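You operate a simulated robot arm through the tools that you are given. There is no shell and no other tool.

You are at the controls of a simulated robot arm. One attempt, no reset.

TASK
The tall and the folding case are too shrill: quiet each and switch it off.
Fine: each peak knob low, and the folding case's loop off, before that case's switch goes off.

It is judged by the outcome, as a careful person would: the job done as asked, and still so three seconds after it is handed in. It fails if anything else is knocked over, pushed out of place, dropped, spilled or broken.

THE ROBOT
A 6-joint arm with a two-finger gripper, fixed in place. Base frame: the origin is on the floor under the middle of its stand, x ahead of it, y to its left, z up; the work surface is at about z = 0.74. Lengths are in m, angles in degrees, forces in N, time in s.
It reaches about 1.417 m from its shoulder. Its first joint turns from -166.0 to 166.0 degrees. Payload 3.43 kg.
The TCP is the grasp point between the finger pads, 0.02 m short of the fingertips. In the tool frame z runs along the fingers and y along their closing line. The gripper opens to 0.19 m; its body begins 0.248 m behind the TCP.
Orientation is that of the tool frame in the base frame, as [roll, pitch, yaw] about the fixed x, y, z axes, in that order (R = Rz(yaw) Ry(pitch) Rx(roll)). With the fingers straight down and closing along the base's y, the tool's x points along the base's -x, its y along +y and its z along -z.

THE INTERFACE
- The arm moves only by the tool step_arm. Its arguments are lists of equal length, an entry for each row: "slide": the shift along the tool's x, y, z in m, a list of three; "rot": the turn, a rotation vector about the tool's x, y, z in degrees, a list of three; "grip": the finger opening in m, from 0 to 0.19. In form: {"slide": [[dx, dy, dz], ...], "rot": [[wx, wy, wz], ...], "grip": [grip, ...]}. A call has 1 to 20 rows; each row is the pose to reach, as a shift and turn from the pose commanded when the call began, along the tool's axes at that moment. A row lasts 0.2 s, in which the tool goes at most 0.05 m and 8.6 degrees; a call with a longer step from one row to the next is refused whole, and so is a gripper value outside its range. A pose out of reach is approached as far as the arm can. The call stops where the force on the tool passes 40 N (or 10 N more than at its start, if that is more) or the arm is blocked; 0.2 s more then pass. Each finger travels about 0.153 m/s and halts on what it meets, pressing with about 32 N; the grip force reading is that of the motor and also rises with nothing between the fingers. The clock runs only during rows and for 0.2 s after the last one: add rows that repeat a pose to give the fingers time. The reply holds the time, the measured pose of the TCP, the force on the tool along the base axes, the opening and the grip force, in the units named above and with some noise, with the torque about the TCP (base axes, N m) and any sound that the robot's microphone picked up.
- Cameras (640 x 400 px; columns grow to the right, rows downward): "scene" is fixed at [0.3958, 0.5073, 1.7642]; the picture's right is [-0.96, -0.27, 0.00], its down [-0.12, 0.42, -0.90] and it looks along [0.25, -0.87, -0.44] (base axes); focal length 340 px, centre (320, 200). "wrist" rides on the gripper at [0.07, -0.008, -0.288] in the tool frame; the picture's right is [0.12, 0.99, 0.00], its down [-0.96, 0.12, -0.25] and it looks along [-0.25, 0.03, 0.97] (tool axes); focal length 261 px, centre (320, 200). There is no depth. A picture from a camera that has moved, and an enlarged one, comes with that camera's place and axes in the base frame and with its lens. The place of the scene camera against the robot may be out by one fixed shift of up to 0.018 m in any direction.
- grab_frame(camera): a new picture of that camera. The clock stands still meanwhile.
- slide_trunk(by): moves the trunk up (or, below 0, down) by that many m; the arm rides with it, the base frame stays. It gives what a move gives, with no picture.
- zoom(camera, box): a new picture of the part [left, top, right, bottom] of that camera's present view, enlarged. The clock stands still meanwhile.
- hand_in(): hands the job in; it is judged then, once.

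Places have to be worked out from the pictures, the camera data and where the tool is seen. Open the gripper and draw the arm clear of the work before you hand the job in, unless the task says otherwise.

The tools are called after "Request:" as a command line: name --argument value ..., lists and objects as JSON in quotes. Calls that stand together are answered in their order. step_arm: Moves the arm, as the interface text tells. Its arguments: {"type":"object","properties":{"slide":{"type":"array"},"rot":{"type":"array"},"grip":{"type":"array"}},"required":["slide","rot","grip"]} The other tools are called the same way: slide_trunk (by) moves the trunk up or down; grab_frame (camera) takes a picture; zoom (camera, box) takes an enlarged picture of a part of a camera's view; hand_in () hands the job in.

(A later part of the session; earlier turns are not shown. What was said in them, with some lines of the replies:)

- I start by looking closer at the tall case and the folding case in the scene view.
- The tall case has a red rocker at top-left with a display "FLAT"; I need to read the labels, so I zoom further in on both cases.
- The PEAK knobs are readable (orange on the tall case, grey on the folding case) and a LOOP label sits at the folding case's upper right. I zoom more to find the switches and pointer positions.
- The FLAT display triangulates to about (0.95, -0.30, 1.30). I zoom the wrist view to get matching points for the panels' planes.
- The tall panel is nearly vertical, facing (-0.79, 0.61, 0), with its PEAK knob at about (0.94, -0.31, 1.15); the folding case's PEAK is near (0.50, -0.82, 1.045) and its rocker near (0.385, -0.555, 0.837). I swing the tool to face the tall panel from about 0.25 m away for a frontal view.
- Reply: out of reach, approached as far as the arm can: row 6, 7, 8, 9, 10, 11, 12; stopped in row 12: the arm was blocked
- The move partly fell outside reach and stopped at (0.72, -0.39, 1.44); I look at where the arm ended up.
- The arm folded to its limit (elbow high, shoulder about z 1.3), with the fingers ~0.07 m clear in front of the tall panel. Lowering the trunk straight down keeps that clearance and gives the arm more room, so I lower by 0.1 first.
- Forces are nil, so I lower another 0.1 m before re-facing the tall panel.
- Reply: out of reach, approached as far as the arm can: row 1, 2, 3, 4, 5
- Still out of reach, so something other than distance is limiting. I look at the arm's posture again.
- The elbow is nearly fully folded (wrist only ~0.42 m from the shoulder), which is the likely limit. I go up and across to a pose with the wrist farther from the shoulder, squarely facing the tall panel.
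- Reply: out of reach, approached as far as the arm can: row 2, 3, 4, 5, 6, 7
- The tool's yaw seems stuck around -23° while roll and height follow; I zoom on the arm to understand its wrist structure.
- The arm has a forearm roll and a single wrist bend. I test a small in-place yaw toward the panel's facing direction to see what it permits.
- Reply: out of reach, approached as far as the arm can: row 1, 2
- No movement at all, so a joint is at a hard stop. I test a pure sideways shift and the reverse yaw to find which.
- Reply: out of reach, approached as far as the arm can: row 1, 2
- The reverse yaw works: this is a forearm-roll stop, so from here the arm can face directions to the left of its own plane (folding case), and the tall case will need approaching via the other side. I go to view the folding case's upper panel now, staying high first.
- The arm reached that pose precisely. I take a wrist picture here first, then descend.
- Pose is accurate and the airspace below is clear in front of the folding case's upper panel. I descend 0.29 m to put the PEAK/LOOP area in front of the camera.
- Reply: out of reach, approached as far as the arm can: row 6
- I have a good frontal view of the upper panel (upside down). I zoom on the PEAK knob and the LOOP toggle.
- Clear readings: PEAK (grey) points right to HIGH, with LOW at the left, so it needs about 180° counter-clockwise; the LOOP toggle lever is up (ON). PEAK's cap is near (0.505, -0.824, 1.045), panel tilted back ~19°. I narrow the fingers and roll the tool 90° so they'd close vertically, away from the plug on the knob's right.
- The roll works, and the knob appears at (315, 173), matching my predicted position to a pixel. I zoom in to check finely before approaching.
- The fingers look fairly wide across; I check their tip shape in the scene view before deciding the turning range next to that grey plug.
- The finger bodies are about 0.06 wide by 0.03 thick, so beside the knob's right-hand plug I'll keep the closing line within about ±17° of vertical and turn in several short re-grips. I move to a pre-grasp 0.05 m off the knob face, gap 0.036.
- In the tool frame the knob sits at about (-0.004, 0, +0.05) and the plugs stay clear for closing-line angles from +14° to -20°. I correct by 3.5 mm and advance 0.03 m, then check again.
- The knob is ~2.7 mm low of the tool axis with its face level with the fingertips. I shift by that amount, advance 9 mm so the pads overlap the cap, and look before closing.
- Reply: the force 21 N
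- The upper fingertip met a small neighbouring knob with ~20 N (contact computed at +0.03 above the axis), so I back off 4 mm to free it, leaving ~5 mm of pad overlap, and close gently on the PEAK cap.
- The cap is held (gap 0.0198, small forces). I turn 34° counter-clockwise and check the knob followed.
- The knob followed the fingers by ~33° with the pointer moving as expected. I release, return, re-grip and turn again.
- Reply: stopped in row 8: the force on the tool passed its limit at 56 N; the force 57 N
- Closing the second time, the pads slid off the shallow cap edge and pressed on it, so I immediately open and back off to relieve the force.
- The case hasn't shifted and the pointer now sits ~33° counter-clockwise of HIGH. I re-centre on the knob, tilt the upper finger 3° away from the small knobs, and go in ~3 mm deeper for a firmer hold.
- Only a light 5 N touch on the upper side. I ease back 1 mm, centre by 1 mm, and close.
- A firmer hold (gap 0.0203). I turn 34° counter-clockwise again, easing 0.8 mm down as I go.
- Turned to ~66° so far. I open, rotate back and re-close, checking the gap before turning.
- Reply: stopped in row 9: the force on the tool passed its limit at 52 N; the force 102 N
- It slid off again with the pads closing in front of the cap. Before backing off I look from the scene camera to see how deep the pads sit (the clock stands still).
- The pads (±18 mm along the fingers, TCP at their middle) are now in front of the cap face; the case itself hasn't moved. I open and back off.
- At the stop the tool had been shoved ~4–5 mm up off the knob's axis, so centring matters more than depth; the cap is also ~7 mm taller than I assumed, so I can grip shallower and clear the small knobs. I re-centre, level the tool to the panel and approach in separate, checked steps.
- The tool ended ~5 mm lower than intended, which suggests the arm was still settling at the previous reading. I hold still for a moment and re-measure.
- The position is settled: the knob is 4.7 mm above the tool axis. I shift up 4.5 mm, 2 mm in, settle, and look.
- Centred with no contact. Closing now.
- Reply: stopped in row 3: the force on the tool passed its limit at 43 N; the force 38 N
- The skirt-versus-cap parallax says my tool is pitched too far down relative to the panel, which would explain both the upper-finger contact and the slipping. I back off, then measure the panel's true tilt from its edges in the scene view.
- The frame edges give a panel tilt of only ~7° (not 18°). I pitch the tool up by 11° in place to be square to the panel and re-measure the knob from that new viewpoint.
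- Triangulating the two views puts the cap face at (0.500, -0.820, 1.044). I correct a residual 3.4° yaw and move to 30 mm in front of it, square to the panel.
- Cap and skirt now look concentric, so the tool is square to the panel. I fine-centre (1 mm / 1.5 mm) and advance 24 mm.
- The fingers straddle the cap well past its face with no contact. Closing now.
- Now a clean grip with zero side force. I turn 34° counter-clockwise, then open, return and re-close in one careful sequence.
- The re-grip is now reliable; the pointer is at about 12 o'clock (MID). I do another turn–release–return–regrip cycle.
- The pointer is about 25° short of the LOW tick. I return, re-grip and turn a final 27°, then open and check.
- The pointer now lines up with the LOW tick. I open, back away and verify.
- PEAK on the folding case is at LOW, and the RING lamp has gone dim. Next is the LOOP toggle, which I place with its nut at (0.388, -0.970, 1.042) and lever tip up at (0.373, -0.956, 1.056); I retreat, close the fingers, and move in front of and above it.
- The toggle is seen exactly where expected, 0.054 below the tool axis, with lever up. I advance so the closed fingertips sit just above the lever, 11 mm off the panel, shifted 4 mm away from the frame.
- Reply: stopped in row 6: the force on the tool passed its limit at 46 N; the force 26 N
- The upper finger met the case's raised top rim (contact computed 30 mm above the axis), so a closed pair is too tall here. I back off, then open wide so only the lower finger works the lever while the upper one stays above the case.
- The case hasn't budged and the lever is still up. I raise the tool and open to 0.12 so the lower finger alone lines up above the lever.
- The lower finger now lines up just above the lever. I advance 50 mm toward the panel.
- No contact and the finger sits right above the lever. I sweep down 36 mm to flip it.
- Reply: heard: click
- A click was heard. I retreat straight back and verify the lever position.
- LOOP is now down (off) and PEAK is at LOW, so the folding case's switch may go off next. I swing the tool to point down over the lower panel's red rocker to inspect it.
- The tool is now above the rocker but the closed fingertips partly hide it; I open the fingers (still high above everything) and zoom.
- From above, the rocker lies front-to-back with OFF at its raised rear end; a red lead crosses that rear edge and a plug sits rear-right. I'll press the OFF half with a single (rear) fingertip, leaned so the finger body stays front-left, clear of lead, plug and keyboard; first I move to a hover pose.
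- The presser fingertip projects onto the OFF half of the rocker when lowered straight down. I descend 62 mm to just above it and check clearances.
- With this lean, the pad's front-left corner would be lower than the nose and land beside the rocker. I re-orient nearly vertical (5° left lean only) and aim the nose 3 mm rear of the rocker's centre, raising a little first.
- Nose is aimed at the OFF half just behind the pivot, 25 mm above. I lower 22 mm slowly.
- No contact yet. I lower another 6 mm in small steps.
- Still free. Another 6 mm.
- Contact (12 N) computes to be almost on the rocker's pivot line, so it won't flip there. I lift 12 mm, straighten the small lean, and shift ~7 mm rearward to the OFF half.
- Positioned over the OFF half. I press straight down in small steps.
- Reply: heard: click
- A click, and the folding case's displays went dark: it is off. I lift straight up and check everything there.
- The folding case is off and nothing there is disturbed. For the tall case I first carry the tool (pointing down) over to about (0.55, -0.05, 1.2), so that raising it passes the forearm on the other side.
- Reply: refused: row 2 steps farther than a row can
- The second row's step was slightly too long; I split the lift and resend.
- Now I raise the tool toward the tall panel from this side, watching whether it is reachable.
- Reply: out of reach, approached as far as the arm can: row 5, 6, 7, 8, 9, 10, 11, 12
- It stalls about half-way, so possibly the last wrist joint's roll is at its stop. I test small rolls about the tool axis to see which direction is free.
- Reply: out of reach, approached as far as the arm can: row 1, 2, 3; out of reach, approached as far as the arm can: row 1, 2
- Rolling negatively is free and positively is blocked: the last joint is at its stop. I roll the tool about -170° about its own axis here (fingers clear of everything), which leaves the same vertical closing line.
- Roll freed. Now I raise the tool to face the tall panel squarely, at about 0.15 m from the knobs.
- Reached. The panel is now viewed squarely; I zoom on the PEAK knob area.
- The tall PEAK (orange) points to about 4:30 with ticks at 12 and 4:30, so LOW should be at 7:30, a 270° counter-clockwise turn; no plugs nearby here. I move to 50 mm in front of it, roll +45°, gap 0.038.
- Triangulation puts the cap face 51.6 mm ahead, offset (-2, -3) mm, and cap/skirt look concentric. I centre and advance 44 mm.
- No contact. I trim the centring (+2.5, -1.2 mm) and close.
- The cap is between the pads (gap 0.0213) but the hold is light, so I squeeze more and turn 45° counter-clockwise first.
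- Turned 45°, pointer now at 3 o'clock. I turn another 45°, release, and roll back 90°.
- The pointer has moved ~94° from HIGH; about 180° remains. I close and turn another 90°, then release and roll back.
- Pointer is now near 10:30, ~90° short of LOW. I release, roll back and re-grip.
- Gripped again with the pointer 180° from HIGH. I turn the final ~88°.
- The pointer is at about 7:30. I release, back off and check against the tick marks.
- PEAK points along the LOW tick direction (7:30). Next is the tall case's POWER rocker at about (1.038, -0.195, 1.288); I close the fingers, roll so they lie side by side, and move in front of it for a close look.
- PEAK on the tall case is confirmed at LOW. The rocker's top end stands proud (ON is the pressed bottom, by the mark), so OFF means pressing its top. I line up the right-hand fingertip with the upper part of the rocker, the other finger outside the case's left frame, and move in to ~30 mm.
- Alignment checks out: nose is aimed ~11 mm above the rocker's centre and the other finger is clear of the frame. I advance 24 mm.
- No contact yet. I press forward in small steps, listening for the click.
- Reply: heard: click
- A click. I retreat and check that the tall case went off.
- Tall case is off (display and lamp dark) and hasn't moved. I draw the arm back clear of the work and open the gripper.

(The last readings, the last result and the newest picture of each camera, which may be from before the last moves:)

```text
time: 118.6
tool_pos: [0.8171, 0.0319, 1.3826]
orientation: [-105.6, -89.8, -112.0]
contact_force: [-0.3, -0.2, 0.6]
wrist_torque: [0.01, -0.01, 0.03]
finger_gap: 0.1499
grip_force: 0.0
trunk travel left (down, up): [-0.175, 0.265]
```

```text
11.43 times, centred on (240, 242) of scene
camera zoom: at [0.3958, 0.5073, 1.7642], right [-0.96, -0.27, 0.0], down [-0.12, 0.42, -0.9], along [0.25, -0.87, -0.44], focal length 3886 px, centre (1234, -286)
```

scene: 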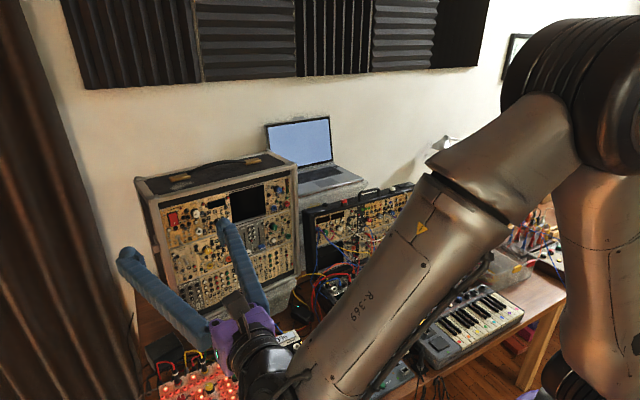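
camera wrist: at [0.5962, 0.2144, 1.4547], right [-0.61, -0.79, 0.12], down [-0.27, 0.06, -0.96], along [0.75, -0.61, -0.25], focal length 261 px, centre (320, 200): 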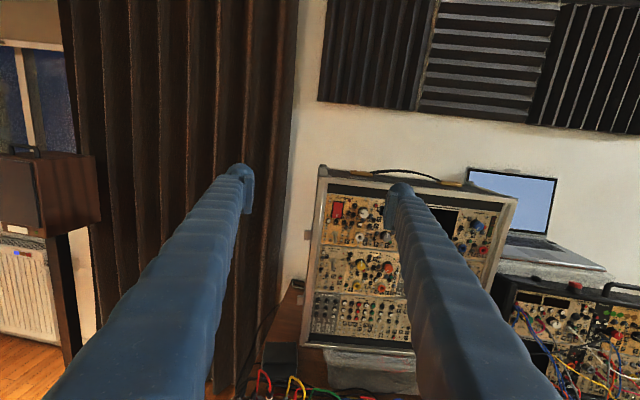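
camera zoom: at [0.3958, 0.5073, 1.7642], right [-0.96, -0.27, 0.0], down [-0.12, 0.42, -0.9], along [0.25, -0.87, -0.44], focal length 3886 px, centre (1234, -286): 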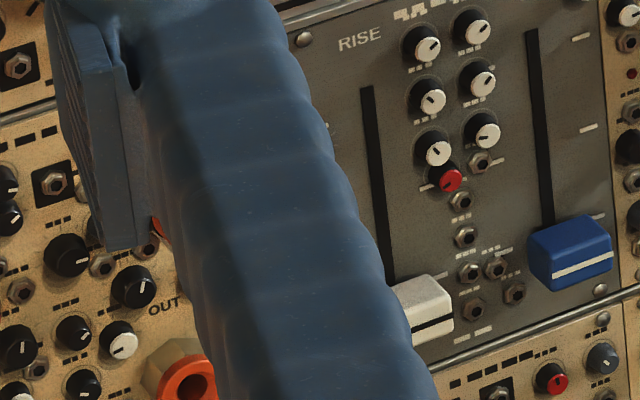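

I verify the tall panel and the part of the folding case from the wrist camera before handing in.

Request:
zoom --camera "wrist" --box '[320, 190, 420, 310]'

Request:
zoom --camera "wrist" --box '[365, 250, 405, 280]'

Request:
zoom --camera "wrist" --box '[500, 260, 640, 400]'

```text
3.33 times, centred on (370, 250) of wrist
camera zoom: at [0.5962, 0.2144, 1.4547], right [-0.61, -0.79, 0.12], down [-0.27, 0.06, -0.96], along [0.75, -0.61, -0.25], focal length 869 px, centre (153, 33)
```

zoom: 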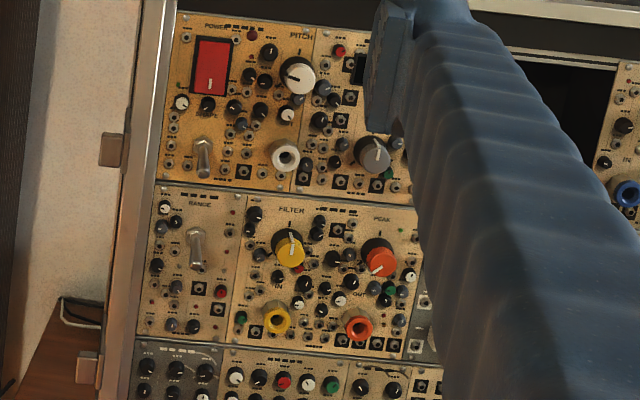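

```text
13.33 times, centred on (385, 265) of wrist
camera zoom: at [0.5962, 0.2144, 1.4547], right [-0.61, -0.79, 0.12], down [-0.27, 0.06, -0.96], along [0.75, -0.61, -0.25], focal length 3475 px, centre (-547, -667)
```

zoom: 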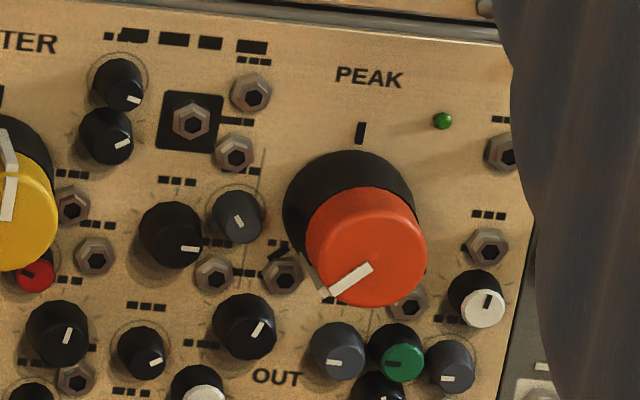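

```text
2.86 times, centred on (570, 330) of wrist
camera zoom: at [0.5962, 0.2144, 1.4547], right [-0.61, -0.79, 0.12], down [-0.27, 0.06, -0.96], along [0.75, -0.61, -0.25], focal length 745 px, centre (-394, -171)
```

zoom: 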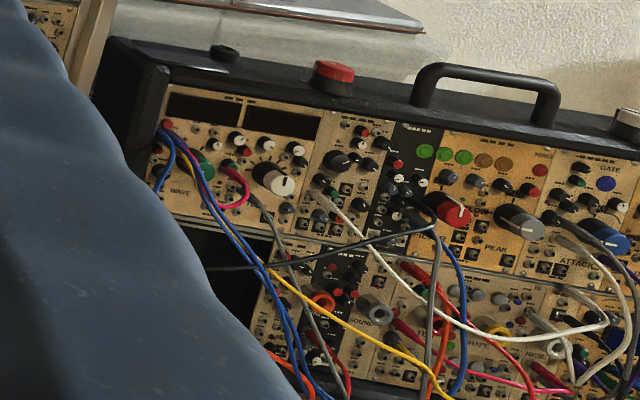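

Everything reads as asked: both PEAK knobs at their LOW ticks, LOOP down, and both cases dark and in their original places. The arm is clear with the gripper open, so I hand in.

Request:
hand_in

```text
The job is handed in.
```

The tall and folding cases are both quieted and switched off, and the job is handed in. On each case the switch went off last.

| Case | Peak knob | Loop | Switch |
|---|---|---|---|
| Folding | Turned from HIGH to LOW | Off (lever down, click heard) | Off (click heard, displays dark) |
| Tall | Turned down to the low tick | Not part of this case's job | Off (click heard, display and lamp dark) |

While working, the gripper pressed hard against the folding case a few times. It slipped off the peak knob three times, with readings up to about 100 N, and its fingertip bumped the raised top rim once. I checked the pictures afterwards: neither case had moved, the cables looked undisturbed, and nothing was knocked over or dropped. The arm is drawn back with the gripper open.
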